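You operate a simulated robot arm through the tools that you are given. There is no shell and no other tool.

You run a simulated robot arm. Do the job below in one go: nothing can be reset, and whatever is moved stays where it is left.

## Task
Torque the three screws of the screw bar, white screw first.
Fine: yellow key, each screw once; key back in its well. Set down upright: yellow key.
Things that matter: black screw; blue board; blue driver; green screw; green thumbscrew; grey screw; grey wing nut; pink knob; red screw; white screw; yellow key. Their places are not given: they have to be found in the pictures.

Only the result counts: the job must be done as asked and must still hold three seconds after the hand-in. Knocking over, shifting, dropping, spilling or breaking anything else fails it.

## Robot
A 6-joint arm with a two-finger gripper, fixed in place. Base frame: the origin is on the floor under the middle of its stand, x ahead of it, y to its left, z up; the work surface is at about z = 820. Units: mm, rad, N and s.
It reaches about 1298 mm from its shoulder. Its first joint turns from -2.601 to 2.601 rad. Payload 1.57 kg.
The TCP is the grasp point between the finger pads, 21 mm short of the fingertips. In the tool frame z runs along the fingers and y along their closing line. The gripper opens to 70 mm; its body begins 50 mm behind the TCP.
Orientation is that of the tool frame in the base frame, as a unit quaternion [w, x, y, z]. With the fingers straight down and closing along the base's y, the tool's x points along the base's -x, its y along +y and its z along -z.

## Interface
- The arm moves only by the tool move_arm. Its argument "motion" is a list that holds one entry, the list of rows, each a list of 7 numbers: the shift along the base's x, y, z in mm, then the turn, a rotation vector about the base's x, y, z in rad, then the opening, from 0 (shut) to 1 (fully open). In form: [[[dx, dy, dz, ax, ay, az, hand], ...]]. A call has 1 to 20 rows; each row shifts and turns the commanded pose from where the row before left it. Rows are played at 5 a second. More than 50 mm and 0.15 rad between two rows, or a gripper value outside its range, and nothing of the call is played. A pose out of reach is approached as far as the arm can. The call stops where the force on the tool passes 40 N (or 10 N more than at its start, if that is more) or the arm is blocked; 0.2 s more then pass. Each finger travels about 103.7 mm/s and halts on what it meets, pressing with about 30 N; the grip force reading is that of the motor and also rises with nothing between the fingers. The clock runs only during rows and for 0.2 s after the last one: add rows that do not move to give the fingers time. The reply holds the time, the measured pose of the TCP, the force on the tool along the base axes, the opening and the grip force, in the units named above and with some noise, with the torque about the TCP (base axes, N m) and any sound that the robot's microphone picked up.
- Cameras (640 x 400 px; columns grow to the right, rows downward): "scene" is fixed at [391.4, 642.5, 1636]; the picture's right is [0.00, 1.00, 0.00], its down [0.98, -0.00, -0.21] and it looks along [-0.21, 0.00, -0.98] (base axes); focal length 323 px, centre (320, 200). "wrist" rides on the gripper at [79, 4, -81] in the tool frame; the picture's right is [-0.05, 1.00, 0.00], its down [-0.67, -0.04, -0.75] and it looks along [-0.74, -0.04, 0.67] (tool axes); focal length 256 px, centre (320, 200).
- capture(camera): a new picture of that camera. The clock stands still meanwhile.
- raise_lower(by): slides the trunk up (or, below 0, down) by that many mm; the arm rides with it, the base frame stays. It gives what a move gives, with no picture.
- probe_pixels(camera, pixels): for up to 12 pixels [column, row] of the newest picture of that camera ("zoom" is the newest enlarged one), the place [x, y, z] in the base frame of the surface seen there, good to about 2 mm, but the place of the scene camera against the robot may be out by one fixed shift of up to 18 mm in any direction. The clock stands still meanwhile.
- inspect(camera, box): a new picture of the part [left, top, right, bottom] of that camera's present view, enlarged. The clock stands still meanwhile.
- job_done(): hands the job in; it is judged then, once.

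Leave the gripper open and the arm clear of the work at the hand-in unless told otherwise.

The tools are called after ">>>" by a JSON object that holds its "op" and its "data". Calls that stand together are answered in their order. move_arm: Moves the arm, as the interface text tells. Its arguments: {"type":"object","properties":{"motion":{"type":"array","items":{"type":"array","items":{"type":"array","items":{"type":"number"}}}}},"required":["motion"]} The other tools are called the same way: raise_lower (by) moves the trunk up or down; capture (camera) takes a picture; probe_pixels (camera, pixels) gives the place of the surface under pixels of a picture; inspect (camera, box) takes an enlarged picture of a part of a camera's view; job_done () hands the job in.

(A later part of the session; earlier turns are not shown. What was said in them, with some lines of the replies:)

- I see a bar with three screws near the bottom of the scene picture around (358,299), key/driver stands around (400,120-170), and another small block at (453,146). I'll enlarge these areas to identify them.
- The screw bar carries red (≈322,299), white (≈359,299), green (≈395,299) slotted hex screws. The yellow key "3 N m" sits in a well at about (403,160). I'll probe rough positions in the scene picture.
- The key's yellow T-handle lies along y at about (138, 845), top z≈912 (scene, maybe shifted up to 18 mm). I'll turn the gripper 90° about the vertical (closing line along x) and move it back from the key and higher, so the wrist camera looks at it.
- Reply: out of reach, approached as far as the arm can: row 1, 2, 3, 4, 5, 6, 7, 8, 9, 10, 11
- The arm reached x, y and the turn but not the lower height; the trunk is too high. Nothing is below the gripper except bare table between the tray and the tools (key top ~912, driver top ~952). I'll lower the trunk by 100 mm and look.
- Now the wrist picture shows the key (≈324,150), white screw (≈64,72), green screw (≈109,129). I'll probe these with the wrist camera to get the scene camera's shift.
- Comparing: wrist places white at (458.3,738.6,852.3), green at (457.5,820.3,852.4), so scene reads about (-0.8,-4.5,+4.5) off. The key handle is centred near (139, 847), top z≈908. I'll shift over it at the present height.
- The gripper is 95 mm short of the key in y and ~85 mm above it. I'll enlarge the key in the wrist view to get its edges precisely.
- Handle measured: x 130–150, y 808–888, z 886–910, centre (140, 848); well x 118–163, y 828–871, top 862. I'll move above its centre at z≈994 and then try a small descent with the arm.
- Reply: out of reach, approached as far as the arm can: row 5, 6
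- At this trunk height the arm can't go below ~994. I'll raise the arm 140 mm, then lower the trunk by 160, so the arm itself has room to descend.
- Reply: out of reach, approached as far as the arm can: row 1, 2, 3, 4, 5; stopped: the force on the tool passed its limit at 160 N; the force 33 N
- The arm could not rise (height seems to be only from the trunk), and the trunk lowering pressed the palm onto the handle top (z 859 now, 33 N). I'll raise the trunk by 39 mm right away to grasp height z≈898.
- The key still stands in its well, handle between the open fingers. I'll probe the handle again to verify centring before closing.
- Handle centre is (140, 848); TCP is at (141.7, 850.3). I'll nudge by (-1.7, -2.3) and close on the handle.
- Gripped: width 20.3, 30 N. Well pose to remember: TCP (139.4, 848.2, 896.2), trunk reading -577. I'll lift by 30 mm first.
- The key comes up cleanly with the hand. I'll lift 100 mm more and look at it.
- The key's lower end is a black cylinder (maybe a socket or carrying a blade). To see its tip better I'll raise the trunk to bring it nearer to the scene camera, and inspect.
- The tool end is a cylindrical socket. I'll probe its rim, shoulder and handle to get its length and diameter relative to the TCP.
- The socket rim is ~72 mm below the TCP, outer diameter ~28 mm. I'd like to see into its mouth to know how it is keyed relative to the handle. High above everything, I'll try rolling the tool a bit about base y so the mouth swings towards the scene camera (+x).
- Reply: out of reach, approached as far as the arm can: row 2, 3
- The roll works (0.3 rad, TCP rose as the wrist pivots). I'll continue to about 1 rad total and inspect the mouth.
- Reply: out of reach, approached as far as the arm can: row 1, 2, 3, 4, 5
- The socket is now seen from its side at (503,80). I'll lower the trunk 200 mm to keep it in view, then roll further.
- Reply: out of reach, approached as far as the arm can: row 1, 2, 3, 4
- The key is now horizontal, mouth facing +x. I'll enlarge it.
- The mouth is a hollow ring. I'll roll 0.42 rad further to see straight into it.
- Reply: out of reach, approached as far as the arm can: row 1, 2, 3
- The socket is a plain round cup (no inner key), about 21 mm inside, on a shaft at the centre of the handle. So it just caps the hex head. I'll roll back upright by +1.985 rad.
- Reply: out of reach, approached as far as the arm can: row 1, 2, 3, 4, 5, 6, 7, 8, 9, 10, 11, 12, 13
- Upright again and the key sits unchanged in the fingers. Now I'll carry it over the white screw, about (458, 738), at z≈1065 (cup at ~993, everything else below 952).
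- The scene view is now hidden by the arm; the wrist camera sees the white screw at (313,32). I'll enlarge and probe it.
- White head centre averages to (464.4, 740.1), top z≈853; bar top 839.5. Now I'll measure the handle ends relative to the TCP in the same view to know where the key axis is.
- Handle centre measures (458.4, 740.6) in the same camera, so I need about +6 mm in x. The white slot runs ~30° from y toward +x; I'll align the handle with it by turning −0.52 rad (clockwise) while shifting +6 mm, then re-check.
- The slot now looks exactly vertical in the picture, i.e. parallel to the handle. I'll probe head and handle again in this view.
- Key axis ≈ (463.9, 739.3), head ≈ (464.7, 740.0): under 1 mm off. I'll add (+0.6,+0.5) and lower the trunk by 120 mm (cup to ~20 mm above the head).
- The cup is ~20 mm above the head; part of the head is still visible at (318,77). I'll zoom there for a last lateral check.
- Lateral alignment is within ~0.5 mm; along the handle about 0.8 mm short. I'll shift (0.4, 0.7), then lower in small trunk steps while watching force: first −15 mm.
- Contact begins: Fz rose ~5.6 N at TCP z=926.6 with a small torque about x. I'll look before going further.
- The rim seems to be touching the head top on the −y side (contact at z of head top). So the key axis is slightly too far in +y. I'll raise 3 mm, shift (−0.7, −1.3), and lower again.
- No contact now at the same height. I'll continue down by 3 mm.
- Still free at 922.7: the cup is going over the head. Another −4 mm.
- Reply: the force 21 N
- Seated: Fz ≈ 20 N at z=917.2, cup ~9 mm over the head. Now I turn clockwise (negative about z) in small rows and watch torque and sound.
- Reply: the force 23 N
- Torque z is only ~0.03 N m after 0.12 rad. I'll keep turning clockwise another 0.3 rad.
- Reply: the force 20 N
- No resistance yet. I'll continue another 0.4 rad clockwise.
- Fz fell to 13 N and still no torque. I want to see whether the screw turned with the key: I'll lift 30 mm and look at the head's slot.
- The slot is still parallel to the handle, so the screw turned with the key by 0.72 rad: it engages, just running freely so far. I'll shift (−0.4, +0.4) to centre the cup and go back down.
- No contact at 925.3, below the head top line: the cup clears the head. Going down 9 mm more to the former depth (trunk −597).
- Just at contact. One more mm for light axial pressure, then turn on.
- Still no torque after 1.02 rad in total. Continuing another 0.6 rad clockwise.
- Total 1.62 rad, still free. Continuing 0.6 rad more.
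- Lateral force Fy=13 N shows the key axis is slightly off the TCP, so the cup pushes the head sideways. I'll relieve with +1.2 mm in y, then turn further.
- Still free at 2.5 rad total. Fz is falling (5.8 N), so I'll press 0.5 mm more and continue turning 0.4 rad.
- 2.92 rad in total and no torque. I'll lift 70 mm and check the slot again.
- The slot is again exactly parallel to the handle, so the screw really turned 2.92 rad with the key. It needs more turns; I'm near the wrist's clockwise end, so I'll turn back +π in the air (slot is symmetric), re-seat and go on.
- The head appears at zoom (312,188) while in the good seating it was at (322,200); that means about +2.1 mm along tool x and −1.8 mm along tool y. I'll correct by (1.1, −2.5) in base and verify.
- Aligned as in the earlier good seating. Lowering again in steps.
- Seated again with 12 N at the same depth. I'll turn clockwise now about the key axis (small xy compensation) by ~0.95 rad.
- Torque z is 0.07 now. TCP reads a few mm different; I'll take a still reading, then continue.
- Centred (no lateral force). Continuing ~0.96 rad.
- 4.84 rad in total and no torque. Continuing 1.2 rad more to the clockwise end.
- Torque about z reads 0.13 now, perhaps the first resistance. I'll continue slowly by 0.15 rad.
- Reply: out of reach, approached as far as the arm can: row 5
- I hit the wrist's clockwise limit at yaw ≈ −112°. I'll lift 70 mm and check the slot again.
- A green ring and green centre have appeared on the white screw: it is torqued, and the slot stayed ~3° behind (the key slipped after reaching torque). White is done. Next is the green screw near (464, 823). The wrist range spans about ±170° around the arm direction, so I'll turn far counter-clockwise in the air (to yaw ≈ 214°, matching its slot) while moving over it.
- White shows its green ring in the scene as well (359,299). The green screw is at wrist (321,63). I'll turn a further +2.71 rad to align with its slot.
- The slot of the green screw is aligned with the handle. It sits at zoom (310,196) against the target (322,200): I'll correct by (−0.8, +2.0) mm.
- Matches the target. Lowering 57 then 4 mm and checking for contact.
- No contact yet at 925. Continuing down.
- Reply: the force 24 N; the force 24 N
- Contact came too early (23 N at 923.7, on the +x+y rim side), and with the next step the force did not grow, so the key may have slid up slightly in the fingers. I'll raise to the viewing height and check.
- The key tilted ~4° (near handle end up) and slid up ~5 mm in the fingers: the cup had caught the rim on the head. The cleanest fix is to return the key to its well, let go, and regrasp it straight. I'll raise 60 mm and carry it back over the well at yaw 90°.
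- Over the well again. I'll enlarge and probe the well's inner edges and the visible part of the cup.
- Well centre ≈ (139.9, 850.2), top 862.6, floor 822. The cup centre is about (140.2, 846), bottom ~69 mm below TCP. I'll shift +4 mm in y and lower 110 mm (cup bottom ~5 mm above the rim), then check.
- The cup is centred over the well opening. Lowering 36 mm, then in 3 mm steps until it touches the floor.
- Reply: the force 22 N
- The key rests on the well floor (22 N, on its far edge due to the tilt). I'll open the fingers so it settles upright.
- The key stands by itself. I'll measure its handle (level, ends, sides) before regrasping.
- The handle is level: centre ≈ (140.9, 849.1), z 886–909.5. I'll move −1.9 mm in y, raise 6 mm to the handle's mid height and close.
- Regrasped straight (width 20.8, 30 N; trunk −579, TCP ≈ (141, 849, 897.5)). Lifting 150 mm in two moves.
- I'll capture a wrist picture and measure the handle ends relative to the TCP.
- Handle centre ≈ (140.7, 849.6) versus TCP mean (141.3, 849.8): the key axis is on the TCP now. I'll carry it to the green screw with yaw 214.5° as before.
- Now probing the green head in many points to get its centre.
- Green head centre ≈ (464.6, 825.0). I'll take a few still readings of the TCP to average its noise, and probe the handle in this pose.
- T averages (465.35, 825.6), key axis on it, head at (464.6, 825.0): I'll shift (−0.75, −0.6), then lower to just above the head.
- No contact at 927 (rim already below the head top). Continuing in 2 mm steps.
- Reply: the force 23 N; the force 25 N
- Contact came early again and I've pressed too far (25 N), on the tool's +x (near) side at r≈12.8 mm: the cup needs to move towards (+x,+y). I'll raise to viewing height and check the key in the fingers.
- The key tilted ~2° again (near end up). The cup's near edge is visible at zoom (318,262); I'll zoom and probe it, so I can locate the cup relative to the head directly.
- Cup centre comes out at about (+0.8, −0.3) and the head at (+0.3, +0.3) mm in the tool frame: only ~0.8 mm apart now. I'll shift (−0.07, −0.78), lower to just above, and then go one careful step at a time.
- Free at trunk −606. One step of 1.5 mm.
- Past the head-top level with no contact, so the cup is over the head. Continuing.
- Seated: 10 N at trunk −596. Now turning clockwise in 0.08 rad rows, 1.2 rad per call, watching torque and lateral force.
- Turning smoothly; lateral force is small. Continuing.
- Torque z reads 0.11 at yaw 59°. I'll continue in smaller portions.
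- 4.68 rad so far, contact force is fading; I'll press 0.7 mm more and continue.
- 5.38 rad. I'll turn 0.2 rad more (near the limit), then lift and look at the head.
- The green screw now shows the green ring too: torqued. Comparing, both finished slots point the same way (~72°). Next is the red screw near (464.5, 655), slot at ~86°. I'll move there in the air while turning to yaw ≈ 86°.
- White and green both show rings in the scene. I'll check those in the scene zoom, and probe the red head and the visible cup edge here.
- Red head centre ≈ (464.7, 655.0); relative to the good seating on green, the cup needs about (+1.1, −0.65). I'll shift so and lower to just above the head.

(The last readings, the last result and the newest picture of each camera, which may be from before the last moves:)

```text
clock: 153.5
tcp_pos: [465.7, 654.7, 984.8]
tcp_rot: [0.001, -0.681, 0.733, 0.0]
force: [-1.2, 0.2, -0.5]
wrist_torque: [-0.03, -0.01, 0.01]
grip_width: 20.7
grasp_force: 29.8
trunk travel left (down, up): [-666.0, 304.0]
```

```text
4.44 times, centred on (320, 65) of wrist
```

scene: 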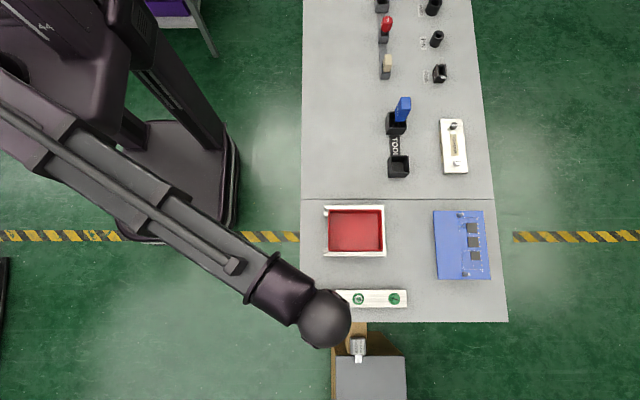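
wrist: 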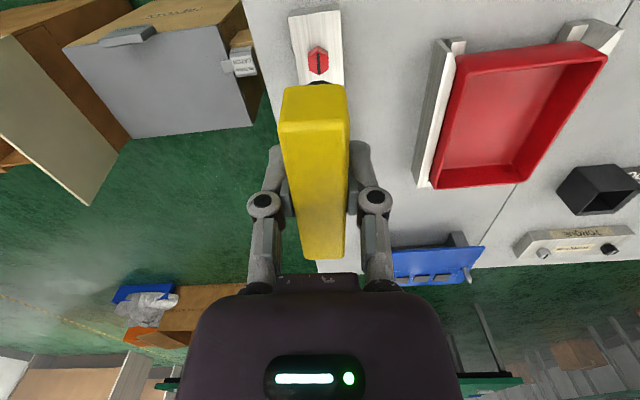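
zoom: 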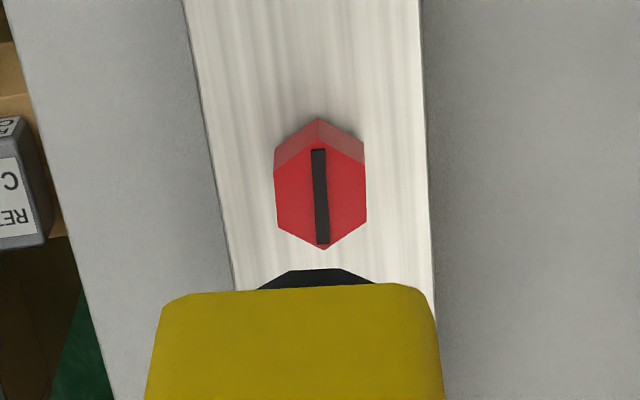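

Head now at zoom (320,196), cup edge centred at 314–316 (nearer, so matching). Lowering 58 mm, then single careful steps.

>>> {"op": "raise_lower", "data": {"by": -58}}

>>> {"op": "raise_lower", "data": {"by": -2}}

```text
clock: 154.5
tcp_pos: [465.1, 654.3, 926.8]
tcp_rot: [0.001, -0.681, 0.732, 0.0]
force: [-0.3, 0.8, -0.1]
wrist_torque: [-0.01, 0.03, -0.02]
grip_width: 20.2
grasp_force: 29.7
trunk travel left (down, up): [-608.0, 362.0]
```

```text
clock: 155.0
tcp_pos: [465.6, 655.6, 923.9]
tcp_rot: [0.001, -0.681, 0.732, 0.0]
force: [-0.7, 0.1, -1.3]
wrist_torque: [0.02, 0.01, -0.01]
grip_width: 20.4
grasp_force: 30.5
trunk travel left (down, up): [-606.0, 364.0]
```

>>> {"op": "raise_lower", "data": {"by": -1}}

```text
clock: 155.5
tcp_pos: [464.1, 654.8, 923.3]
tcp_rot: [0.002, -0.681, 0.733, 0.0]
force: [-0.1, -0.9, -0.7]
wrist_torque: [-0.03, 0.0, -0.02]
grip_width: 20.2
grasp_force: 29.7
trunk travel left (down, up): [-605.0, 365.0]
```

>>> {"op": "raise_lower", "data": {"by": -1}}

```text
clock: 156.0
tcp_pos: [465.8, 654.9, 921.6]
tcp_rot: [0.001, -0.681, 0.732, 0.0]
force: [0.6, -0.1, -1.2]
wrist_torque: [-0.01, -0.02, 0.01]
grip_width: 20.6
grasp_force: 30.0
trunk travel left (down, up): [-604.0, 366.0]
```

>>> {"op": "raise_lower", "data": {"by": -1}}

```text
clock: 156.5
tcp_pos: [464.9, 655.6, 922.1]
tcp_rot: [0.001, -0.681, 0.732, 0.0]
force: [-0.3, 0.0, -1.2]
wrist_torque: [0.04, 0.01, 0.0]
grip_width: 20.7
grasp_force: 30.0
trunk travel left (down, up): [-603.0, 367.0]
```

>>> {"op": "raise_lower", "data": {"by": -1}}

```text
clock: 157.0
tcp_pos: [464.9, 655.5, 919.9]
tcp_rot: [0.002, -0.681, 0.733, 0.0]
force: [0.9, 0.3, -0.5]
wrist_torque: [0.01, -0.01, 0.0]
grip_width: 20.4
grasp_force: 30.0
trunk travel left (down, up): [-602.0, 368.0]
```

The cup is over the red head without contact. Continuing to the seat.

>>> {"op": "raise_lower", "data": {"by": -2}}

>>> {"op": "raise_lower", "data": {"by": -1.5}}

```text
clock: 157.6
tcp_pos: [465.6, 656.3, 920.1]
tcp_rot: [0.001, -0.68, 0.733, 0.0]
force: [0.0, -0.2, -1.4]
wrist_torque: [-0.01, -0.01, -0.06]
grip_width: 20.5
grasp_force: 29.9
trunk travel left (down, up): [-600.0, 370.0]
```

```text
clock: 158.1
tcp_pos: [465.6, 655.7, 917.2]
tcp_rot: [0.001, -0.681, 0.732, 0.0]
force: [0.1, 0.7, -0.7]
wrist_torque: [0.02, 0.01, 0.01]
grip_width: 20.4
grasp_force: 30.5
trunk travel left (down, up): [-599.0, 371.0]
```

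>>> {"op": "raise_lower", "data": {"by": -1.5}}

>>> {"op": "raise_lower", "data": {"by": -1}}

```text
clock: 158.6
tcp_pos: [465.4, 655.9, 914.6]
tcp_rot: [0.001, -0.681, 0.733, -0.001]
force: [0.0, 0.0, -0.2]
wrist_torque: [-0.01, -0.04, 0.0]
grip_width: 20.8
grasp_force: 29.7
trunk travel left (down, up): [-597.0, 373.0]
```

```text
clock: 159.1
tcp_pos: [464.9, 655.5, 915.2]
tcp_rot: [0.001, -0.68, 0.733, 0.0]
force: [0.3, 0.4, -1.5]
wrist_torque: [0.01, -0.03, -0.04]
grip_width: 20.6
grasp_force: 29.7
trunk travel left (down, up): [-596.0, 374.0]
```

>>> {"op": "raise_lower", "data": {"by": -0.7}}

>>> {"op": "raise_lower", "data": {"by": -0.7}}

```text
clock: 159.6
tcp_pos: [465.1, 655.3, 914.2]
tcp_rot: [0.002, -0.681, 0.732, 0.0]
force: [1.1, 1.3, 5.7]
wrist_torque: [0.15, -0.03, 0.01]
grip_width: 20.4
grasp_force: 30.4
trunk travel left (down, up): [-595.0, 375.0]
```

```text
clock: 160.1
tcp_pos: [465.3, 655.0, 914.1]
tcp_rot: [0.002, -0.681, 0.733, 0.0]
force: [2.0, 3.5, 17.6]
wrist_torque: [0.39, -0.12, -0.02]
grip_width: 20.7
grasp_force: 29.5
trunk travel left (down, up): [-595.0, 375.0]
```

Seated with 18 N. I'll start turning clockwise in short calls, watching the torque.

>>> {"op": "move_arm", "data": {"motion": [[[0, 0, 0, 0, 0, -0.04, 0], [0, 0, 0, 0, 0, -0.04, 0], [0, 0, 0, 0, 0, -0.04, 0]]]}}

>>> {"op": "move_arm", "data": {"motion": [[[0, 0, 0, 0, 0, -0.04, 0], [0, 0, 0, 0, 0, -0.04, 0]]]}}

>>> {"op": "move_arm", "data": {"motion": [[[0, 0, 0, 0, 0, -0.04, 0], [0, 0, 0, 0, 0, -0.04, 0]]]}}

>>> {"op": "move_arm", "data": {"motion": [[[0, 0, 0, 0, 0, -0.04, 0], [0, 0, 0, 0, 0, -0.04, 0], [0, 0, 0, 0, 0, -0.04, 0]]]}}

```text
clock: 160.9
tcp_pos: [463.7, 654.2, 914.8]
tcp_rot: [0.002, -0.635, 0.773, 0.0]
force: [2.0, 5.0, 19.3]
wrist_torque: [0.44, -0.14, -0.04]
grip_width: 20.5
grasp_force: 30.4
trunk travel left (down, up): [-595.0, 375.0]
```

```text
clock: 161.5
tcp_pos: [464.1, 654.7, 913.6]
tcp_rot: [0.002, -0.605, 0.796, 0.001]
force: [0.5, 4.4, 17.7]
wrist_torque: [0.42, -0.11, -0.01]
grip_width: 20.6
grasp_force: 30.0
trunk travel left (down, up): [-595.0, 375.0]
```

```text
clock: 162.1
tcp_pos: [464.0, 655.1, 914.0]
tcp_rot: [0.002, -0.572, 0.82, 0.0]
force: [0.1, 1.3, 13.5]
wrist_torque: [0.24, 0.0, 0.03]
grip_width: 20.4
grasp_force: 29.7
trunk travel left (down, up): [-595.0, 375.0]
```

```text
clock: 162.9
tcp_pos: [465.2, 655.5, 914.1]
tcp_rot: [0.002, -0.521, 0.853, 0.0]
force: [-0.8, -2.2, 9.5]
wrist_torque: [-0.06, 0.02, 0.0]
grip_width: 20.4
grasp_force: 30.0
trunk travel left (down, up): [-595.0, 375.0]
```

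No torque. Continuing clockwise by 1.2 rad.

>>> {"op": "move_arm", "data": {"motion": [[[0, 0, 0, 0, 0, -0.08, 0], [0, 0, 0, 0, 0, -0.08, 0], [0, 0, 0, 0, 0, -0.08, 0], [0, 0, 0, 0, 0, -0.08, 0], [0, 0, 0, 0, 0, -0.08, 0], [0, 0, 0, 0, 0, -0.08, 0], [0, 0, 0, 0, 0, -0.08, 0], [0, 0, 0, 0, 0, -0.08, 0], [0, 0, 0, 0, 0, -0.08, 0], [0, 0, 0, 0, 0, -0.08, 0], [0, 0, 0, 0, 0, -0.08, 0], [0, 0, 0, 0, 0, -0.08, 0]]]}}

```text
clock: 165.5
tcp_pos: [464.2, 655.5, 914.4]
tcp_rot: [0.002, -0.068, 0.998, -0.001]
force: [2.6, 1.7, 11.6]
wrist_torque: [0.07, -0.23, -0.01]
grip_width: 20.3
grasp_force: 30.1
trunk travel left (down, up): [-595.0, 375.0]
```

>>> {"op": "move_arm", "data": {"motion": [[[0.02, 0.02, 0, 0, 0, -0.08, 0], [0.02, 0.02, 0, 0, 0, -0.08, 0], [0.02, 0.02, 0, 0, 0, -0.08, 0], [0.02, 0.02, 0, 0, 0, -0.08, 0], [0, 0.02, 0, 0, 0, -0.08, 0], [0, 0.02, 0, 0, 0, -0.08, 0], [0, 0.02, 0, 0, 0, -0.08, 0], [0, 0.02, 0, 0, 0, -0.08, 0], [0, 0, 0, 0, 0, -0.08, 0], [0, 0, 0, 0, 0, -0.08, 0], [0, 0, 0, 0, 0, -0.08, 0], [0, 0, 0, 0, 0, -0.08, 0]]]}}

```text
clock: 168.1
tcp_pos: [464.8, 655.0, 913.6]
tcp_rot: [0.0, 0.4, 0.917, 0.0]
force: [0.8, 1.7, 8.7]
wrist_torque: [0.12, -0.02, 0.0]
grip_width: 20.5
grasp_force: 30.0
trunk travel left (down, up): [-595.0, 375.0]
```

2.32 rad, still free. Continuing 0.88 rad.

>>> {"op": "move_arm", "data": {"motion": [[[0, 0, 0, 0, 0, -0.08, 0], [0, 0, 0, 0, 0, -0.08, 0], [0, 0, 0, 0, 0, -0.08, 0], [0, 0, 0, 0, 0, -0.08, 0], [0, 0, 0, 0, 0, -0.08, 0], [0, 0, 0, 0, 0, -0.08, 0], [0, 0, 0, 0, 0, -0.08, 0], [0, 0, 0, 0, 0, -0.08, 0], [0, 0, 0, 0, 0, -0.08, 0], [0, 0, 0, 0, 0, -0.08, 0], [0, 0, 0, 0, 0, -0.08, 0]]]}}

```text
clock: 170.5
tcp_pos: [465.7, 654.8, 913.0]
tcp_rot: [0.0, 0.752, 0.66, -0.001]
force: [0.2, -0.4, 5.3]
wrist_torque: [-0.02, 0.01, 0.0]
grip_width: 20.4
grasp_force: 29.7
trunk travel left (down, up): [-595.0, 375.0]
```

Yaw −97.5°, 3.2 rad. Now small steps toward the expected stop near −108°.

>>> {"op": "move_arm", "data": {"motion": [[[0, 0, 0, 0, 0, -0.04, 0], [0, 0, 0, 0, 0, -0.04, 0], [0, 0, 0, 0, 0, -0.04, 0]]]}}

>>> {"op": "move_arm", "data": {"motion": [[[0, 0, 0, 0, 0, -0.03, 0], [0, 0, 0, 0, 0, -0.03, 0]]]}}

>>> {"op": "move_arm", "data": {"motion": [[[0, 0, 0, 0, 0, -0.03, 0], [0, 0, 0, 0, 0, -0.03, 0]]]}}

```text
clock: 171.3
tcp_pos: [465.0, 654.8, 913.0]
tcp_rot: [0.0, 0.789, 0.614, 0.0]
force: [0.8, -0.5, 5.0]
wrist_torque: [-0.11, 0.02, 0.03]
grip_width: 20.6
grasp_force: 30.2
trunk travel left (down, up): [-595.0, 375.0]
```

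```text
clock: 171.9
tcp_pos: [465.9, 655.9, 913.6]
tcp_rot: [0.0, 0.808, 0.59, 0.0]
force: [0.2, 0.6, 5.1]
wrist_torque: [-0.03, 0.01, 0.0]
grip_width: 20.4
grasp_force: 30.3
trunk travel left (down, up): [-595.0, 375.0]
```

```text
clock: 172.5
tcp_pos: [464.6, 654.7, 913.5]
tcp_rot: [-0.001, 0.824, 0.566, -0.001]
force: [-0.1, 1.2, 5.6]
wrist_torque: [0.02, -0.03, 0.02]
grip_width: 20.5
grasp_force: 30.1
trunk travel left (down, up): [-595.0, 375.0]
```

At yaw −111° (197° turned). I'll lift and look at the red head.

>>> {"op": "raise_lower", "data": {"by": 72}}

>>> {"op": "inspect", "data": {"camera": "wrist", "box": [270, 20, 370, 110]}}

```text
clock: 173.6
tcp_pos: [464.3, 655.3, 984.7]
tcp_rot: [0.0, 0.825, 0.565, -0.002]
force: [0.2, 0.1, -0.1]
wrist_torque: [0.0, -0.01, -0.05]
grip_width: 20.5
grasp_force: 29.2
trunk travel left (down, up): [-667.0, 303.0]
```

```text
4.44 times, centred on (320, 65) of wrist
```

zoom: 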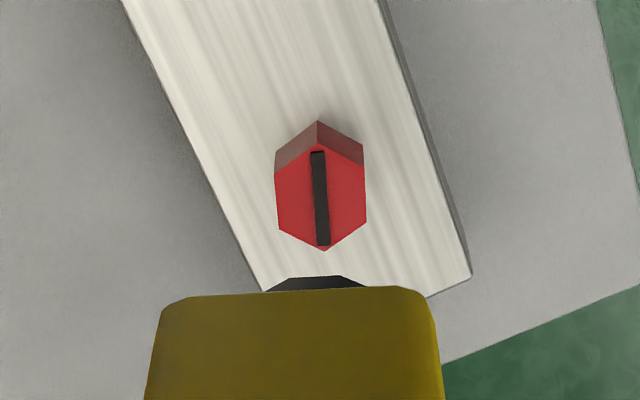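

The red screw turned with the key but has no ring yet, so it needs about another half turn (white took ~348°, green ~322°). I'll turn back +π in the air and re-seat.

>>> {"op": "move_arm", "data": {"motion": [[[0, 0, 0, 0, 0, 0.1496, 0], [0, 0, 0, 0, 0, 0.1496, 0], [0, 0, 0, 0, 0, 0.1496, 0], [0, 0, 0, 0, 0, 0.1496, 0], [0, 0, 0, 0, 0, 0.1496, 0], [0, 0, 0, 0, 0, 0.1496, 0], [0, 0, 0, 0, 0, 0.1496, 0], [0, 0, 0, 0, 0, 0.1496, 0], [0, 0, 0, 0, 0, 0.1496, 0], [0, 0, 0, 0, 0, 0.1496, 0], [0, 0, 0, 0, 0, 0.1496, 0], [0, 0, 0, 0, 0, 0.1496, 0], [0, 0, 0, 0, 0, 0.1496, 0], [0, 0, 0, 0, 0, 0.1496, 0], [0, 0, 0, 0, 0, 0.1496, 0], [0, 0, 0, 0, 0, 0.1496, 0], [0, 0, 0, 0, 0, 0.1496, 0], [0, 0, 0, 0, 0, 0.1496, 0], [0, 0, 0, 0, 0, 0.1496, 0], [0, 0, 0, 0, 0, 0.1496, 0]]]}}

>>> {"op": "move_arm", "data": {"motion": [[[0, 0, 0, 0, 0, 0.1496, 0], [0, 0, 0, 0, 0, 0, 0], [0, 0, 0, 0, 0, 0, 0]]]}}

>>> {"op": "inspect", "data": {"camera": "wrist", "box": [270, 20, 370, 110]}}

>>> {"op": "probe_pixels", "data": {"camera": "zoom", "pixels": [[300, 282], [310, 281], [320, 280], [330, 280], [305, 284], [315, 283], [325, 283], [295, 284], [335, 281], [310, 285], [320, 285], [330, 284]]}}

```text
clock: 177.8
tcp_pos: [466.6, 655.1, 985.7]
tcp_rot: [0.001, -0.503, 0.864, -0.001]
force: [-0.4, 0.2, -0.7]
wrist_torque: [-0.01, 0.0, 0.03]
grip_width: 20.6
grasp_force: 29.9
trunk travel left (down, up): [-667.0, 303.0]
```

```text
clock: 178.6
tcp_pos: [466.2, 655.8, 984.6]
tcp_rot: [0.001, -0.566, 0.824, 0.0]
force: [-0.2, 0.0, -0.5]
wrist_torque: [0.0, 0.02, -0.03]
grip_width: 20.4
grasp_force: 30.1
trunk travel left (down, up): [-667.0, 303.0]
```

```text
4.44 times, centred on (320, 65) of wrist
```

zoom: 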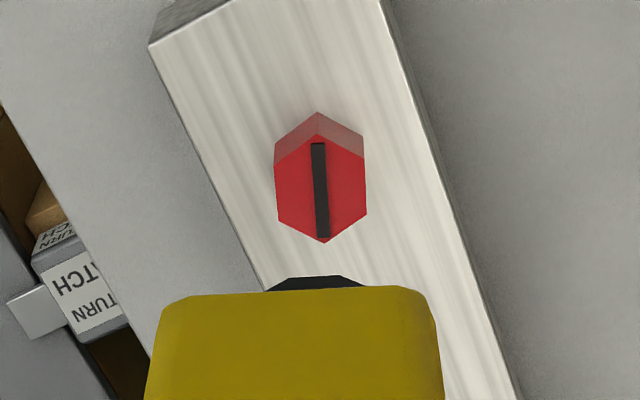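

```text
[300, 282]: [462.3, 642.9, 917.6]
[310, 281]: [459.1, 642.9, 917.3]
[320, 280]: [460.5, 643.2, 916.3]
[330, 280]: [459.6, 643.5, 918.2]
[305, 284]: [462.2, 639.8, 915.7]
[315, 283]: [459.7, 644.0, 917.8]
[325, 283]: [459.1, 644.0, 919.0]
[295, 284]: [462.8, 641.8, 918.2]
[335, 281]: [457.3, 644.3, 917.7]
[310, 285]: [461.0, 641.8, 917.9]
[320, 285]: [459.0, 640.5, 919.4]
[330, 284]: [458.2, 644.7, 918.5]
```

Relative to the last good seating, the cup sits ~2 mm short along the tool's x. I'll shift (−0.65, −1.7) and verify.

>>> {"op": "move_arm", "data": {"motion": [[[-0.33, -0.85, 0, 0, 0, 0, 0], [-0.33, -0.85, 0, 0, 0, 0, 0], [0, 0, 0, 0, 0, 0, 0], [0, 0, 0, 0, 0, 0, 0]]]}}

>>> {"op": "inspect", "data": {"camera": "wrist", "box": [270, 20, 370, 110]}}

```text
clock: 179.6
tcp_pos: [464.4, 653.5, 985.7]
tcp_rot: [0.001, -0.565, 0.825, -0.001]
force: [0.2, 0.6, -0.4]
wrist_torque: [0.0, -0.01, -0.01]
grip_width: 20.6
grasp_force: 30.1
trunk travel left (down, up): [-667.0, 303.0]
```

```text
4.44 times, centred on (320, 65) of wrist
```

zoom: 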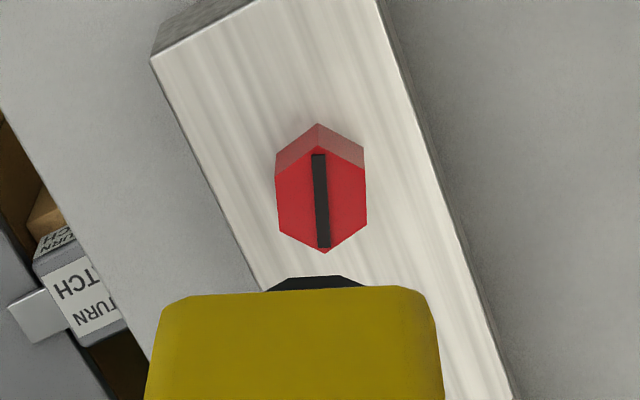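

Good (far vertex at row 254 as intended). Lowering.

>>> {"op": "raise_lower", "data": {"by": -59}}

>>> {"op": "raise_lower", "data": {"by": -1.5}}

```text
clock: 180.6
tcp_pos: [464.6, 653.3, 926.9]
tcp_rot: [0.001, -0.565, 0.825, 0.0]
force: [0.5, -0.2, -0.1]
wrist_torque: [0.0, 0.0, 0.0]
grip_width: 20.8
grasp_force: 29.7
trunk travel left (down, up): [-608.0, 362.0]
```

```text
clock: 181.1
tcp_pos: [464.8, 653.6, 925.1]
tcp_rot: [0.001, -0.566, 0.824, -0.001]
force: [0.5, 0.3, -1.4]
wrist_torque: [0.0, -0.04, -0.02]
grip_width: 20.5
grasp_force: 30.3
trunk travel left (down, up): [-606.0, 364.0]
```

>>> {"op": "raise_lower", "data": {"by": -1}}

```text
clock: 181.6
tcp_pos: [463.9, 654.5, 924.2]
tcp_rot: [0.001, -0.566, 0.824, -0.001]
force: [-0.5, 0.3, -1.5]
wrist_torque: [-0.02, 0.0, 0.02]
grip_width: 20.5
grasp_force: 29.7
trunk travel left (down, up): [-605.0, 365.0]
```

>>> {"op": "raise_lower", "data": {"by": -1}}

```text
clock: 182.1
tcp_pos: [464.9, 654.2, 923.1]
tcp_rot: [0.002, -0.565, 0.825, 0.0]
force: [0.4, 0.8, -0.6]
wrist_torque: [-0.03, 0.03, 0.01]
grip_width: 20.3
grasp_force: 29.5
trunk travel left (down, up): [-604.0, 366.0]
```

>>> {"op": "raise_lower", "data": {"by": -1}}

```text
clock: 182.6
tcp_pos: [465.8, 653.4, 921.8]
tcp_rot: [0.001, -0.566, 0.824, -0.001]
force: [0.6, 0.4, -0.9]
wrist_torque: [-0.03, -0.02, 0.05]
grip_width: 20.4
grasp_force: 30.1
trunk travel left (down, up): [-603.0, 367.0]
```

>>> {"op": "raise_lower", "data": {"by": -1}}

```text
clock: 183.1
tcp_pos: [465.2, 653.8, 920.7]
tcp_rot: [0.002, -0.565, 0.825, 0.0]
force: [-0.8, -0.4, -1.1]
wrist_torque: [-0.01, 0.01, -0.01]
grip_width: 20.7
grasp_force: 29.5
trunk travel left (down, up): [-602.0, 368.0]
```

Over the head again without contact. Down to the seat (trunk ≈ −595).

>>> {"op": "raise_lower", "data": {"by": -2}}

>>> {"op": "raise_lower", "data": {"by": -2}}

>>> {"op": "raise_lower", "data": {"by": -1.5}}

```text
clock: 183.7
tcp_pos: [463.7, 654.1, 919.5]
tcp_rot: [0.001, -0.565, 0.825, 0.0]
force: [0.1, 0.2, -0.8]
wrist_torque: [0.03, 0.02, -0.01]
grip_width: 20.7
grasp_force: 29.7
trunk travel left (down, up): [-600.0, 370.0]
```

```text
clock: 184.2
tcp_pos: [465.0, 653.9, 917.1]
tcp_rot: [0.001, -0.565, 0.825, 0.0]
force: [-0.5, -0.2, -0.7]
wrist_torque: [0.03, -0.04, 0.01]
grip_width: 20.7
grasp_force: 30.5
trunk travel left (down, up): [-598.0, 372.0]
```

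```text
clock: 184.7
tcp_pos: [464.2, 653.7, 914.8]
tcp_rot: [0.001, -0.565, 0.825, 0.0]
force: [0.1, 0.1, -0.2]
wrist_torque: [-0.01, 0.01, 0.01]
grip_width: 20.4
grasp_force: 30.1
trunk travel left (down, up): [-597.0, 373.0]
```

>>> {"op": "raise_lower", "data": {"by": -1}}

>>> {"op": "raise_lower", "data": {"by": -0.7}}

```text
clock: 185.2
tcp_pos: [464.8, 653.5, 913.8]
tcp_rot: [0.002, -0.566, 0.825, 0.0]
force: [0.2, -0.1, -1.2]
wrist_torque: [0.03, 0.03, -0.04]
grip_width: 20.5
grasp_force: 29.9
trunk travel left (down, up): [-596.0, 374.0]
```

```text
clock: 185.7
tcp_pos: [465.1, 652.9, 913.2]
tcp_rot: [0.002, -0.566, 0.824, 0.0]
force: [0.0, 1.3, 1.6]
wrist_torque: [0.03, -0.06, 0.04]
grip_width: 20.7
grasp_force: 29.5
trunk travel left (down, up): [-595.0, 375.0]
```

>>> {"op": "raise_lower", "data": {"by": -0.8}}

```text
clock: 186.2
tcp_pos: [465.5, 654.0, 914.0]
tcp_rot: [0.002, -0.566, 0.825, 0.001]
force: [2.2, 2.8, 13.3]
wrist_torque: [0.27, -0.14, 0.0]
grip_width: 20.4
grasp_force: 30.2
trunk travel left (down, up): [-594.0, 376.0]
```

Seated with 13 N. Turning clockwise about the key axis (with small xy compensation), 1.57 rad first.

>>> {"op": "move_arm", "data": {"motion": [[[-0.09, 0.02, 0, 0, 0, -0.0785, 0], [-0.09, 0.02, 0, 0, 0, -0.0785, 0], [-0.09, 0.03, 0, 0, 0, -0.0785, 0], [-0.09, 0.03, 0, 0, 0, -0.0785, 0], [-0.09, 0.04, 0, 0, 0, -0.0785, 0], [-0.09, 0.04, 0, 0, 0, -0.0785, 0], [-0.09, 0.05, 0, 0, 0, -0.0785, 0], [-0.08, 0.05, 0, 0, 0, -0.0785, 0], [-0.08, 0.06, 0, 0, 0, -0.0785, 0], [-0.08, 0.07, 0, 0, 0, -0.0785, 0], [-0.06, 0.08, 0, 0, 0, -0.0785, 0], [-0.05, 0.08, 0, 0, 0, -0.0785, 0], [-0.05, 0.09, 0, 0, 0, -0.0785, 0], [-0.04, 0.09, 0, 0, 0, -0.0785, 0], [-0.04, 0.09, 0, 0, 0, -0.0785, 0], [-0.03, 0.09, 0, 0, 0, -0.0785, 0], [-0.02, 0.1, 0, 0, 0, -0.0785, 0], [-0.02, 0.1, 0, 0, 0, -0.0785, 0], [-0.01, 0.1, 0, 0, 0, -0.0785, 0], [0, 0.1, 0, 0, 0, -0.0785, 0]]]}}

```text
clock: 190.4
tcp_pos: [462.6, 655.1, 913.9]
tcp_rot: [0.002, 0.184, 0.983, 0.0]
force: [0.2, 1.8, 9.9]
wrist_torque: [0.08, -0.1, 0.07]
grip_width: 20.8
grasp_force: 30.1
trunk travel left (down, up): [-594.0, 376.0]
```

Good. Continuing 1.25 rad.

>>> {"op": "move_arm", "data": {"motion": [[[0.01, 0.1, 0, 0, 0, -0.0785, 0], [0.02, 0.1, 0, 0, 0, -0.0785, 0], [0.02, 0.1, 0, 0, 0, -0.0785, 0], [0.03, 0.09, 0, 0, 0, -0.0785, 0], [0.04, 0.09, 0, 0, 0, -0.0785, 0], [0.04, 0.09, 0, 0, 0, -0.0785, 0], [0.05, 0.08, 0, 0, 0, -0.0785, 0], [0.06, 0.08, 0, 0, 0, -0.0785, 0], [0.06, 0.07, 0, 0, 0, -0.0785, 0], [0.07, 0.07, 0, 0, 0, -0.0785, 0], [0.07, 0.06, 0, 0, 0, -0.0785, 0], [0.08, 0.06, 0, 0, 0, -0.0785, 0], [0.08, 0.05, 0, 0, 0, -0.0785, 0], [0.09, 0.04, 0, 0, 0, -0.0785, 0], [0.09, 0.03, 0, 0, 0, -0.0785, 0], [0.09, 0.03, 0, 0, 0, -0.0785, 0]]]}}

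```text
clock: 193.8
tcp_pos: [465.6, 655.3, 913.3]
tcp_rot: [0.0, 0.726, 0.687, -0.002]
force: [0.4, -0.1, 4.9]
wrist_torque: [-0.11, 0.0, 0.2]
grip_width: 20.6
grasp_force: 30.0
trunk travel left (down, up): [-594.0, 376.0]
```

Torque z rises to 0.20 now at yaw −93°. Continuing in small steps.

>>> {"op": "move_arm", "data": {"motion": [[[0.04, 0.01, 0, 0, 0, -0.04, 0], [0.04, 0.01, 0, 0, 0, -0.04, 0]]]}}

>>> {"op": "move_arm", "data": {"motion": [[[0.04, 0.01, 0, 0, 0, -0.04, 0], [0.04, 0.01, 0, 0, 0, -0.04, 0]]]}}

>>> {"op": "move_arm", "data": {"motion": [[[0.04, 0, 0, 0, 0, -0.04, 0], [0.04, 0, 0, 0, 0, -0.04, 0]]]}}

```text
clock: 194.4
tcp_pos: [464.5, 656.9, 912.6]
tcp_rot: [0.001, 0.754, 0.657, -0.001]
force: [1.4, 0.2, 4.9]
wrist_torque: [-0.11, -0.07, 0.02]
grip_width: 20.7
grasp_force: 29.9
trunk travel left (down, up): [-594.0, 376.0]
```

```text
clock: 195.0
tcp_pos: [465.3, 656.1, 912.9]
tcp_rot: [0.0, 0.779, 0.627, -0.001]
force: [1.1, -1.7, 5.2]
wrist_torque: [-0.16, -0.04, 0.11]
grip_width: 20.7
grasp_force: 29.9
trunk travel left (down, up): [-594.0, 376.0]
```

```text
clock: 195.6
tcp_pos: [463.6, 656.0, 913.2]
tcp_rot: [0.0, 0.803, 0.596, -0.001]
force: [1.3, -0.6, 5.9]
wrist_torque: [-0.07, -0.07, 0.07]
grip_width: 20.7
grasp_force: 30.3
trunk travel left (down, up): [-594.0, 376.0]
```

>>> {"op": "move_arm", "data": {"motion": [[[0.02, 0, 0, 0, 0, -0.03, 0], [0.02, 0, 0, 0, 0, -0.03, 0]]]}}

>>> {"op": "raise_lower", "data": {"by": 72}}

>>> {"op": "inspect", "data": {"camera": "wrist", "box": [270, 20, 370, 110]}}

```text
clock: 196.2
tcp_pos: [463.6, 655.5, 913.7]
tcp_rot: [0.0, 0.822, 0.57, -0.001]
force: [2.0, -0.7, 5.7]
wrist_torque: [-0.04, -0.07, 0.08]
grip_width: 20.5
grasp_force: 30.3
trunk travel left (down, up): [-594.0, 376.0]
```

```text
clock: 197.3
tcp_pos: [463.9, 657.2, 985.2]
tcp_rot: [0.001, 0.821, 0.571, -0.002]
force: [-0.5, 0.0, -1.0]
wrist_torque: [0.02, 0.02, -0.01]
grip_width: 20.5
grasp_force: 30.1
trunk travel left (down, up): [-666.0, 304.0]
```

```text
4.44 times, centred on (320, 65) of wrist
```

zoom: 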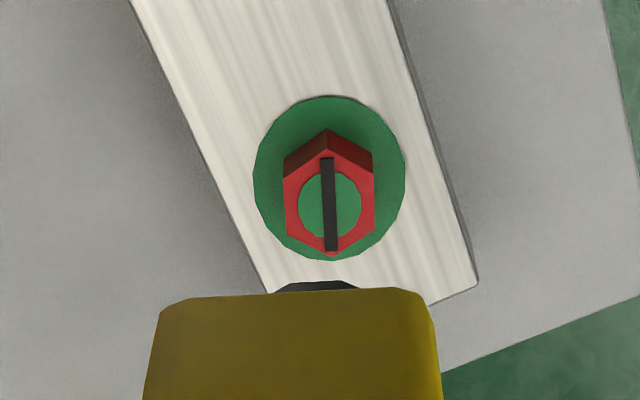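

Red now shows the green ring: all three are torqued. Now the key goes back: raise 60 mm and carry it to the well at (139.9, 850.2), turning to yaw 90°.

>>> {"op": "raise_lower", "data": {"by": 60}}

>>> {"op": "move_arm", "data": {"motion": [[[-13.5, 8.0, 0, 0, 0, 0.1458, 0], [-13.5, 8.0, 0, 0, 0, 0.1458, 0], [-13.5, 8.0, 0, 0, 0, 0.1458, 0], [-13.5, 8.0, 0, 0, 0, 0.1458, 0], [-13.5, 8.0, 0, 0, 0, 0.1458, 0], [-13.5, 8.0, 0, 0, 0, 0.1458, 0], [-13.5, 8.0, 0, 0, 0, 0.1458, 0], [-13.5, 8.0, 0, 0, 0, 0.1458, 0], [-13.5, 8.0, 0, 0, 0, 0.1458, 0], [-13.5, 8.0, 0, 0, 0, 0.1458, 0], [-13.5, 8.0, 0, 0, 0, 0.1458, 0], [-13.5, 8.0, 0, 0, 0, 0.1458, 0], [-13.5, 8.0, 0, 0, 0, 0.1458, 0], [-13.5, 8.0, 0, 0, 0, 0.1458, 0], [-13.5, 8.0, 0, 0, 0, 0.1458, 0], [-13.5, 8.0, 0, 0, 0, 0.1458, 0], [-13.5, 8.0, 0, 0, 0, 0.1458, 0], [-13.5, 8.0, 0, 0, 0, 0.1458, 0], [-13.5, 8.0, 0, 0, 0, 0.1458, 0], [-13.5, 8.0, 0, 0, 0, 0.1458, 0]]]}}

>>> {"op": "move_arm", "data": {"motion": [[[-13.5, 8.0, 0, 0, 0, 0.1458, 0], [-13.5, 8.0, 0, 0, 0, 0.1458, 0], [-13.5, 8.0, 0, 0, 0, 0.1458, 0], [-13.5, 8.0, 0, 0, 0, 0.1458, 0], [0, 0, 0, 0, 0, 0, 0]]]}}

>>> {"op": "capture", "data": {"camera": "wrist"}}

>>> {"op": "capture", "data": {"camera": "scene"}}

```text
clock: 198.3
tcp_pos: [463.8, 657.7, 1044.7]
tcp_rot: [0.0, 0.82, 0.572, -0.002]
force: [-0.6, -0.6, -1.2]
wrist_torque: [-0.03, 0.0, -0.01]
grip_width: 20.7
grasp_force: 30.1
trunk travel left (down, up): [-726.0, 244.0]
```

```text
clock: 202.5
tcp_pos: [195.0, 816.2, 1045.1]
tcp_rot: [0.002, -0.477, 0.879, 0.0]
force: [-0.3, -0.4, -1.1]
wrist_torque: [-0.01, 0.01, -0.03]
grip_width: 20.5
grasp_force: 29.9
trunk travel left (down, up): [-726.0, 244.0]
```

```text
clock: 203.7
tcp_pos: [140.6, 850.1, 1044.6]
tcp_rot: [-0.001, 0.709, -0.705, 0.0]
force: [0.1, 0.7, -1.4]
wrist_torque: [0.0, 0.0, -0.01]
grip_width: 20.4
grasp_force: 30.0
trunk travel left (down, up): [-726.0, 244.0]
```

```text
taken
```

wrist: 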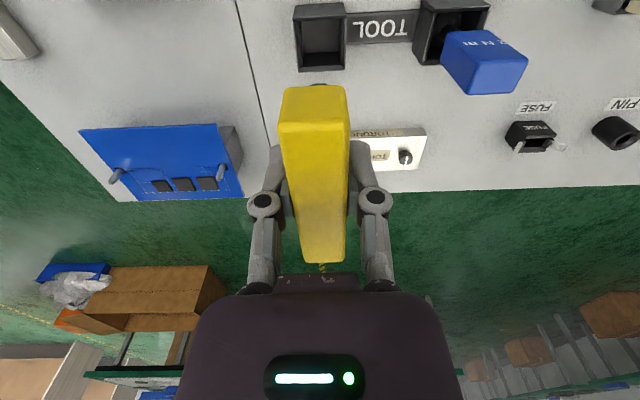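

```text
taken
```

scene: 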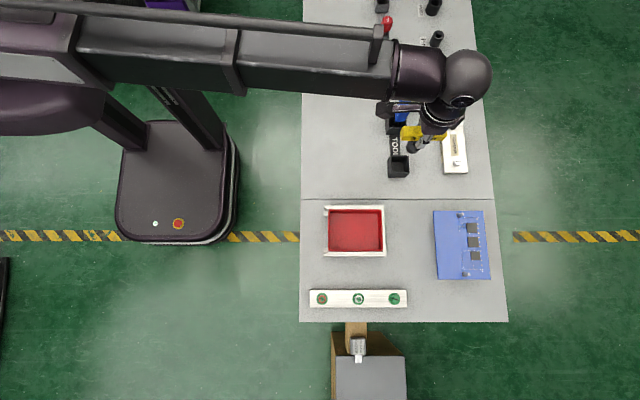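

All three screws carry green rings in the scene picture (322/359/395, 299). I'll check the bar closely and the cup/well alignment in the wrist view.

>>> {"op": "inspect", "data": {"camera": "scene", "box": [300, 280, 420, 320]}}

>>> {"op": "inspect", "data": {"camera": "wrist", "box": [280, 0, 360, 100]}}

>>> {"op": "probe_pixels", "data": {"camera": "wrist", "pixels": [[315, 84.3], [320, 84.3], [325, 84.3], [305, 100], [315, 105], [325, 100], [320, 255], [315, 258], [325, 258], [288, 150], [346, 150], [320, 150]]}}

```text
5.33 times, centred on (360, 300) of scene
```

zoom: 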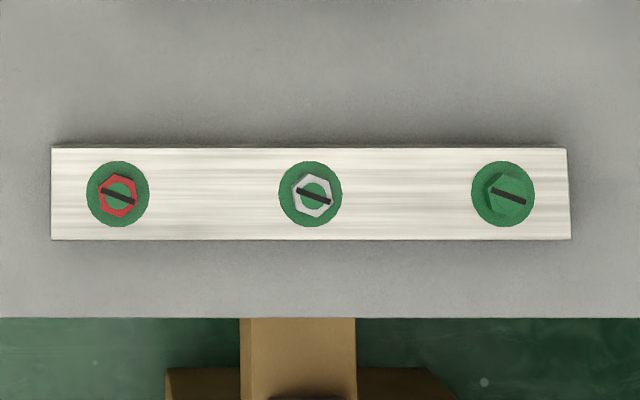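

```text
4.00 times, centred on (320, 50) of wrist
```

zoom: 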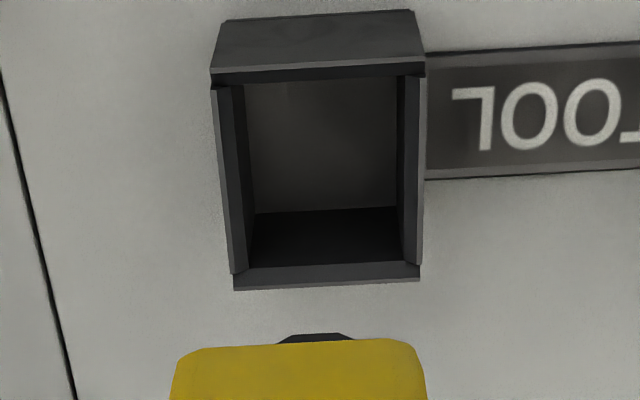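

```text
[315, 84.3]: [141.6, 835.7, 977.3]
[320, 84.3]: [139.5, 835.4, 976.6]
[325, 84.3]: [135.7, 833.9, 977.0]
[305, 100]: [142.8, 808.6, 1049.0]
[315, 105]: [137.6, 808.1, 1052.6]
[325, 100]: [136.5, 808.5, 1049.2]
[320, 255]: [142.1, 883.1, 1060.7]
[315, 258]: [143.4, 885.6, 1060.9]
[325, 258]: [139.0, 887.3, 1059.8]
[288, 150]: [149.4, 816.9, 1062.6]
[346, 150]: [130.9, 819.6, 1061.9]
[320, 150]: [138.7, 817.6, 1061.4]
```

The cup is centred over the well within ~1 mm. Lowering in stages: 110 mm (just above the rim), look, then in.

>>> {"op": "raise_lower", "data": {"by": -108}}

>>> {"op": "inspect", "data": {"camera": "wrist", "box": [260, 20, 380, 120]}}

>>> {"op": "inspect", "data": {"camera": "scene", "box": [380, 130, 450, 190]}}

```text
clock: 205.1
tcp_pos: [141.0, 848.5, 936.9]
tcp_rot: [-0.001, 0.708, -0.706, 0.0]
force: [-0.1, -0.3, -0.4]
wrist_torque: [0.01, -0.03, 0.0]
grip_width: 20.5
grasp_force: 30.0
trunk travel left (down, up): [-618.0, 352.0]
```

```text
4.00 times, centred on (320, 70) of wrist
```

zoom: 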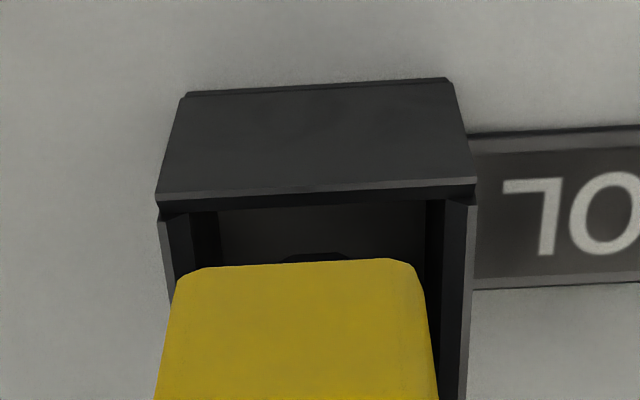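

```text
6.67 times, centred on (415, 160) of scene
```

zoom: 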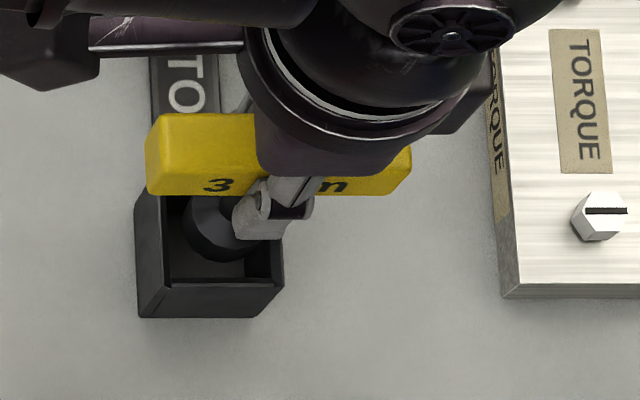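

The cup is ~1.5 mm toward −y; I'll shift +1.5 mm in y and go down.

>>> {"op": "move_arm", "data": {"motion": [[[-0.3, 0.8, 0, 0, 0, 0, 0], [0, 0.7, 0, 0, 0, 0, 0], [0, 0, 0, 0, 0, 0, 0]]]}}

>>> {"op": "raise_lower", "data": {"by": -20}}

>>> {"op": "raise_lower", "data": {"by": -15}}

>>> {"op": "raise_lower", "data": {"by": -4}}

```text
clock: 205.9
tcp_pos: [140.1, 850.0, 936.7]
tcp_rot: [-0.001, 0.708, -0.707, 0.0]
force: [-0.4, -0.8, -0.3]
wrist_torque: [-0.01, 0.04, 0.0]
grip_width: 20.5
grasp_force: 30.0
trunk travel left (down, up): [-618.0, 352.0]
```

```text
clock: 206.6
tcp_pos: [139.3, 850.1, 917.7]
tcp_rot: [-0.001, 0.708, -0.706, 0.0]
force: [-0.1, 0.4, -0.3]
wrist_torque: [0.0, 0.02, 0.0]
grip_width: 20.4
grasp_force: 30.7
trunk travel left (down, up): [-598.0, 372.0]
```

```text
clock: 207.2
tcp_pos: [139.9, 849.7, 902.1]
tcp_rot: [-0.002, 0.708, -0.706, 0.0]
force: [0.1, 0.0, -1.5]
wrist_torque: [0.0, -0.01, 0.0]
grip_width: 20.4
grasp_force: 30.0
trunk travel left (down, up): [-583.0, 387.0]
```

```text
clock: 207.8
tcp_pos: [139.3, 849.9, 897.6]
tcp_rot: [-0.002, 0.708, -0.706, 0.0]
force: [-0.3, 0.3, -0.9]
wrist_torque: [-0.02, -0.01, 0.04]
grip_width: 20.4
grasp_force: 30.0
trunk travel left (down, up): [-579.0, 391.0]
```

No contact yet at 897.6. Small steps to the floor.

>>> {"op": "raise_lower", "data": {"by": -2.5}}

>>> {"op": "raise_lower", "data": {"by": -1.5}}

```text
clock: 208.3
tcp_pos: [140.9, 849.7, 895.8]
tcp_rot: [-0.001, 0.708, -0.706, 0.0]
force: [0.4, -0.8, -0.7]
wrist_torque: [-0.01, -0.02, 0.03]
grip_width: 20.7
grasp_force: 30.1
trunk travel left (down, up): [-577.0, 393.0]
```

```text
clock: 208.8
tcp_pos: [139.9, 850.5, 894.4]
tcp_rot: [-0.001, 0.707, -0.707, 0.0]
force: [0.5, -0.4, -0.8]
wrist_torque: [-0.02, -0.01, 0.04]
grip_width: 20.5
grasp_force: 30.5
trunk travel left (down, up): [-575.0, 395.0]
```

>>> {"op": "raise_lower", "data": {"by": -1}}

>>> {"op": "raise_lower", "data": {"by": -1}}

```text
clock: 209.3
tcp_pos: [141.0, 849.6, 893.8]
tcp_rot: [-0.002, 0.708, -0.706, -0.001]
force: [0.1, 1.8, 7.0]
wrist_torque: [0.23, -0.01, -0.04]
grip_width: 20.4
grasp_force: 29.9
trunk travel left (down, up): [-574.0, 396.0]
```

```text
clock: 209.8
tcp_pos: [139.8, 849.0, 892.2]
tcp_rot: [0.003, -0.707, 0.707, 0.001]
force: [1.4, 5.3, 20.0]
wrist_torque: [0.67, -0.05, 0.0]
grip_width: 20.7
grasp_force: 29.9
trunk travel left (down, up): [-573.0, 397.0]
```

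The key rests on the well floor (20 N). I'll relieve 0.7 mm, then open gradually.

>>> {"op": "raise_lower", "data": {"by": 0.8}}

>>> {"op": "move_arm", "data": {"motion": [[[0, 0, 0, 0, 0, 0, 0.35], [0, 0, 0, 0, 0, 0, 0.5], [0, 0, 0, 0, 0, 0, 0.7], [0, 0, 0, 0, 0, 0, 1], [0, 0, 0, 0, 0, 0, 1], [0, 0, 0, 0, 0, 0, 1]]]}}

>>> {"op": "inspect", "data": {"camera": "wrist", "box": [250, 50, 390, 270]}}

>>> {"op": "probe_pixels", "data": {"camera": "zoom", "pixels": [[290, 85], [330, 85], [310, 100], [290, 150], [330, 150], [310, 200], [315, 250], [320, 300], [320, 350], [325, 375], [310, 382], [340, 382]]}}

```text
clock: 210.3
tcp_pos: [140.4, 850.0, 893.0]
tcp_rot: [-0.003, 0.708, -0.706, 0.0]
force: [-0.2, 3.9, 11.9]
wrist_torque: [0.48, -0.01, 0.01]
grip_width: 20.5
grasp_force: 30.6
trunk travel left (down, up): [-574.0, 396.0]
```

```text
clock: 211.7
tcp_pos: [140.5, 849.8, 892.7]
tcp_rot: [-0.001, 0.708, -0.706, -0.001]
force: [0.1, 0.6, -0.2]
wrist_torque: [0.03, 0.0, 0.0]
grip_width: 70.4
grasp_force: 0.1
trunk travel left (down, up): [-574.0, 396.0]
```

```text
1.82 times, centred on (320, 160) of wrist
```

zoom: 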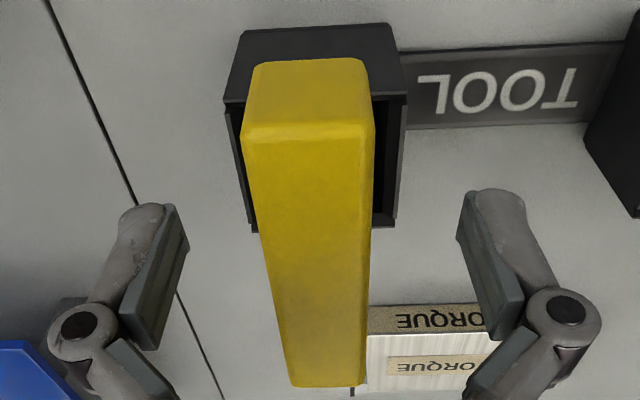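

```text
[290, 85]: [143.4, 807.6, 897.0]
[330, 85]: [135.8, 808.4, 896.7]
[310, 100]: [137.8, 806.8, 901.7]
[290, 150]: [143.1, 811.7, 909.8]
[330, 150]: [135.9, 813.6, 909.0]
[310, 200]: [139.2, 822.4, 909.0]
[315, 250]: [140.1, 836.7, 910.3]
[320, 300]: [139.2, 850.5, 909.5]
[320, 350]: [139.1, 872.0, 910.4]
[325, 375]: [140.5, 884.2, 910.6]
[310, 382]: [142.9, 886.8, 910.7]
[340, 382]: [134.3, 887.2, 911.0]
```

The key stands level in its well (top z ≈ 910 at both ends). I'll raise straight up 160 mm and retreat toward the robot, then check everything.

>>> {"op": "raise_lower", "data": {"by": 160}}

>>> {"op": "move_arm", "data": {"motion": [[[0, -20, 0, 0, 0, 0, 1], [0, -20, 0, 0, 0, 0, 1], [0, -20, 0, 0, 0, 0, 1], [0, -20, 0, 0, 0, 0, 1], [0, -20, 0, 0, 0, 0, 1], [0, -20, 0, 0, 0, 0, 1], [0, -20, 0, 0, 0, 0, 1], [0, -10, 0, 0, 0, 0, 1], [0, 0, 0, 0, 0, 0, 1]]]}}

>>> {"op": "capture", "data": {"camera": "scene"}}

>>> {"op": "capture", "data": {"camera": "wrist"}}

>>> {"op": "inspect", "data": {"camera": "scene", "box": [370, 80, 490, 200]}}

>>> {"op": "inspect", "data": {"camera": "scene", "box": [300, 280, 420, 330]}}

```text
clock: 213.5
tcp_pos: [139.9, 850.8, 1052.3]
tcp_rot: [-0.001, 0.707, -0.707, 0.0]
force: [-0.6, 0.2, -0.2]
wrist_torque: [-0.01, 0.03, -0.02]
grip_width: 70.0
grasp_force: 0.2
trunk travel left (down, up): [-734.0, 236.0]
```

```text
clock: 215.5
tcp_pos: [139.4, 700.5, 1052.5]
tcp_rot: [-0.001, 0.708, -0.706, 0.001]
force: [-0.4, -0.9, 0.0]
wrist_torque: [0.0, 0.01, -0.02]
grip_width: 69.8
grasp_force: 0.1
trunk travel left (down, up): [-734.0, 236.0]
```

```text
taken
```

scene: 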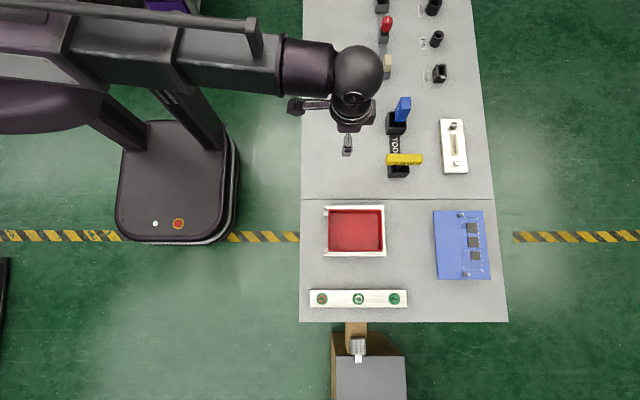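

```text
taken
```

wrist: 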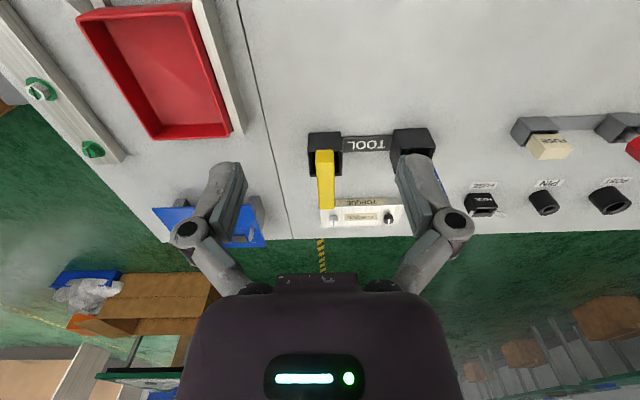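

```text
3.33 times, centred on (430, 140) of scene
```

zoom: 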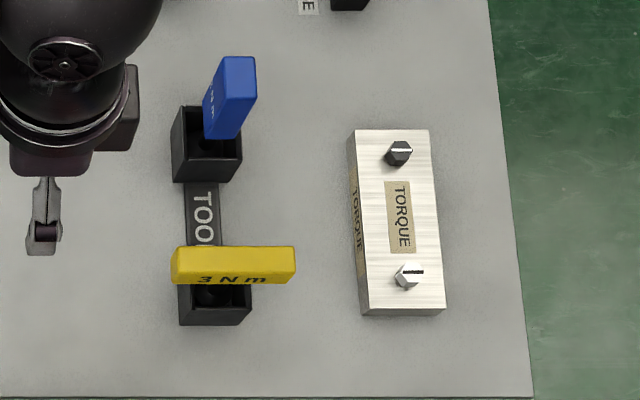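

```text
5.33 times, centred on (360, 305) of scene
```

zoom: 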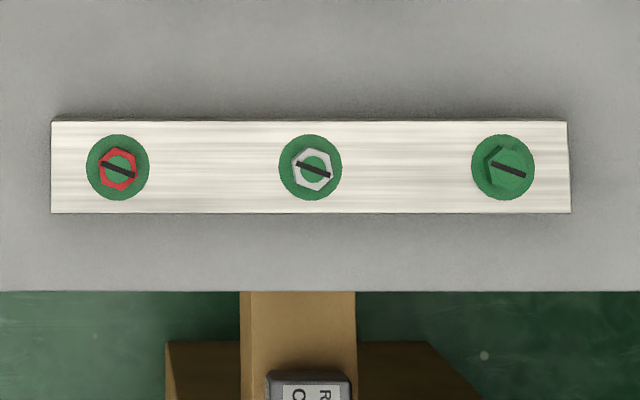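

All three screws show green rings, the bar hasn't shifted (edges at 51–570 as at the start), and the yellow key stands upright in its well. Everything else looks unchanged. The gripper is open and the arm is clear, so I'm handing in.

>>> {"op": "job_done", "data": {}}

```text
The job is handed in.
```

I torqued all three screws of the screw bar with the yellow key, in the order white, green, red. Each screw now shows a green ring, which I take as its torqued mark. The key is back upright in its well. I've handed the job in; no verdict has come back.

- **No click or torque peak:** the microphone reported no sound, and the torque reading never went above about 0.2 N m. The rings are the only sign that the 3 N m was reached.
- **Some screws took two goes:** white and red needed the key lifted and re-seated partway through their turn.
- **Key regrasped:** on the first try at the green screw the key tilted in the fingers. I put it back in its well, gripped it straight and went on. It slipped slightly on the second try too, before seating.
- **Press on the key:** early on, lowering the trunk pressed the palm onto the key's handle while it stood in its well, with up to 160 N. I saw no damage to the key or the well.

In the last pictures the bar, blue driver, torque block, tray and board look as they did at the start. The gripper is open and the arm is clear of the work.
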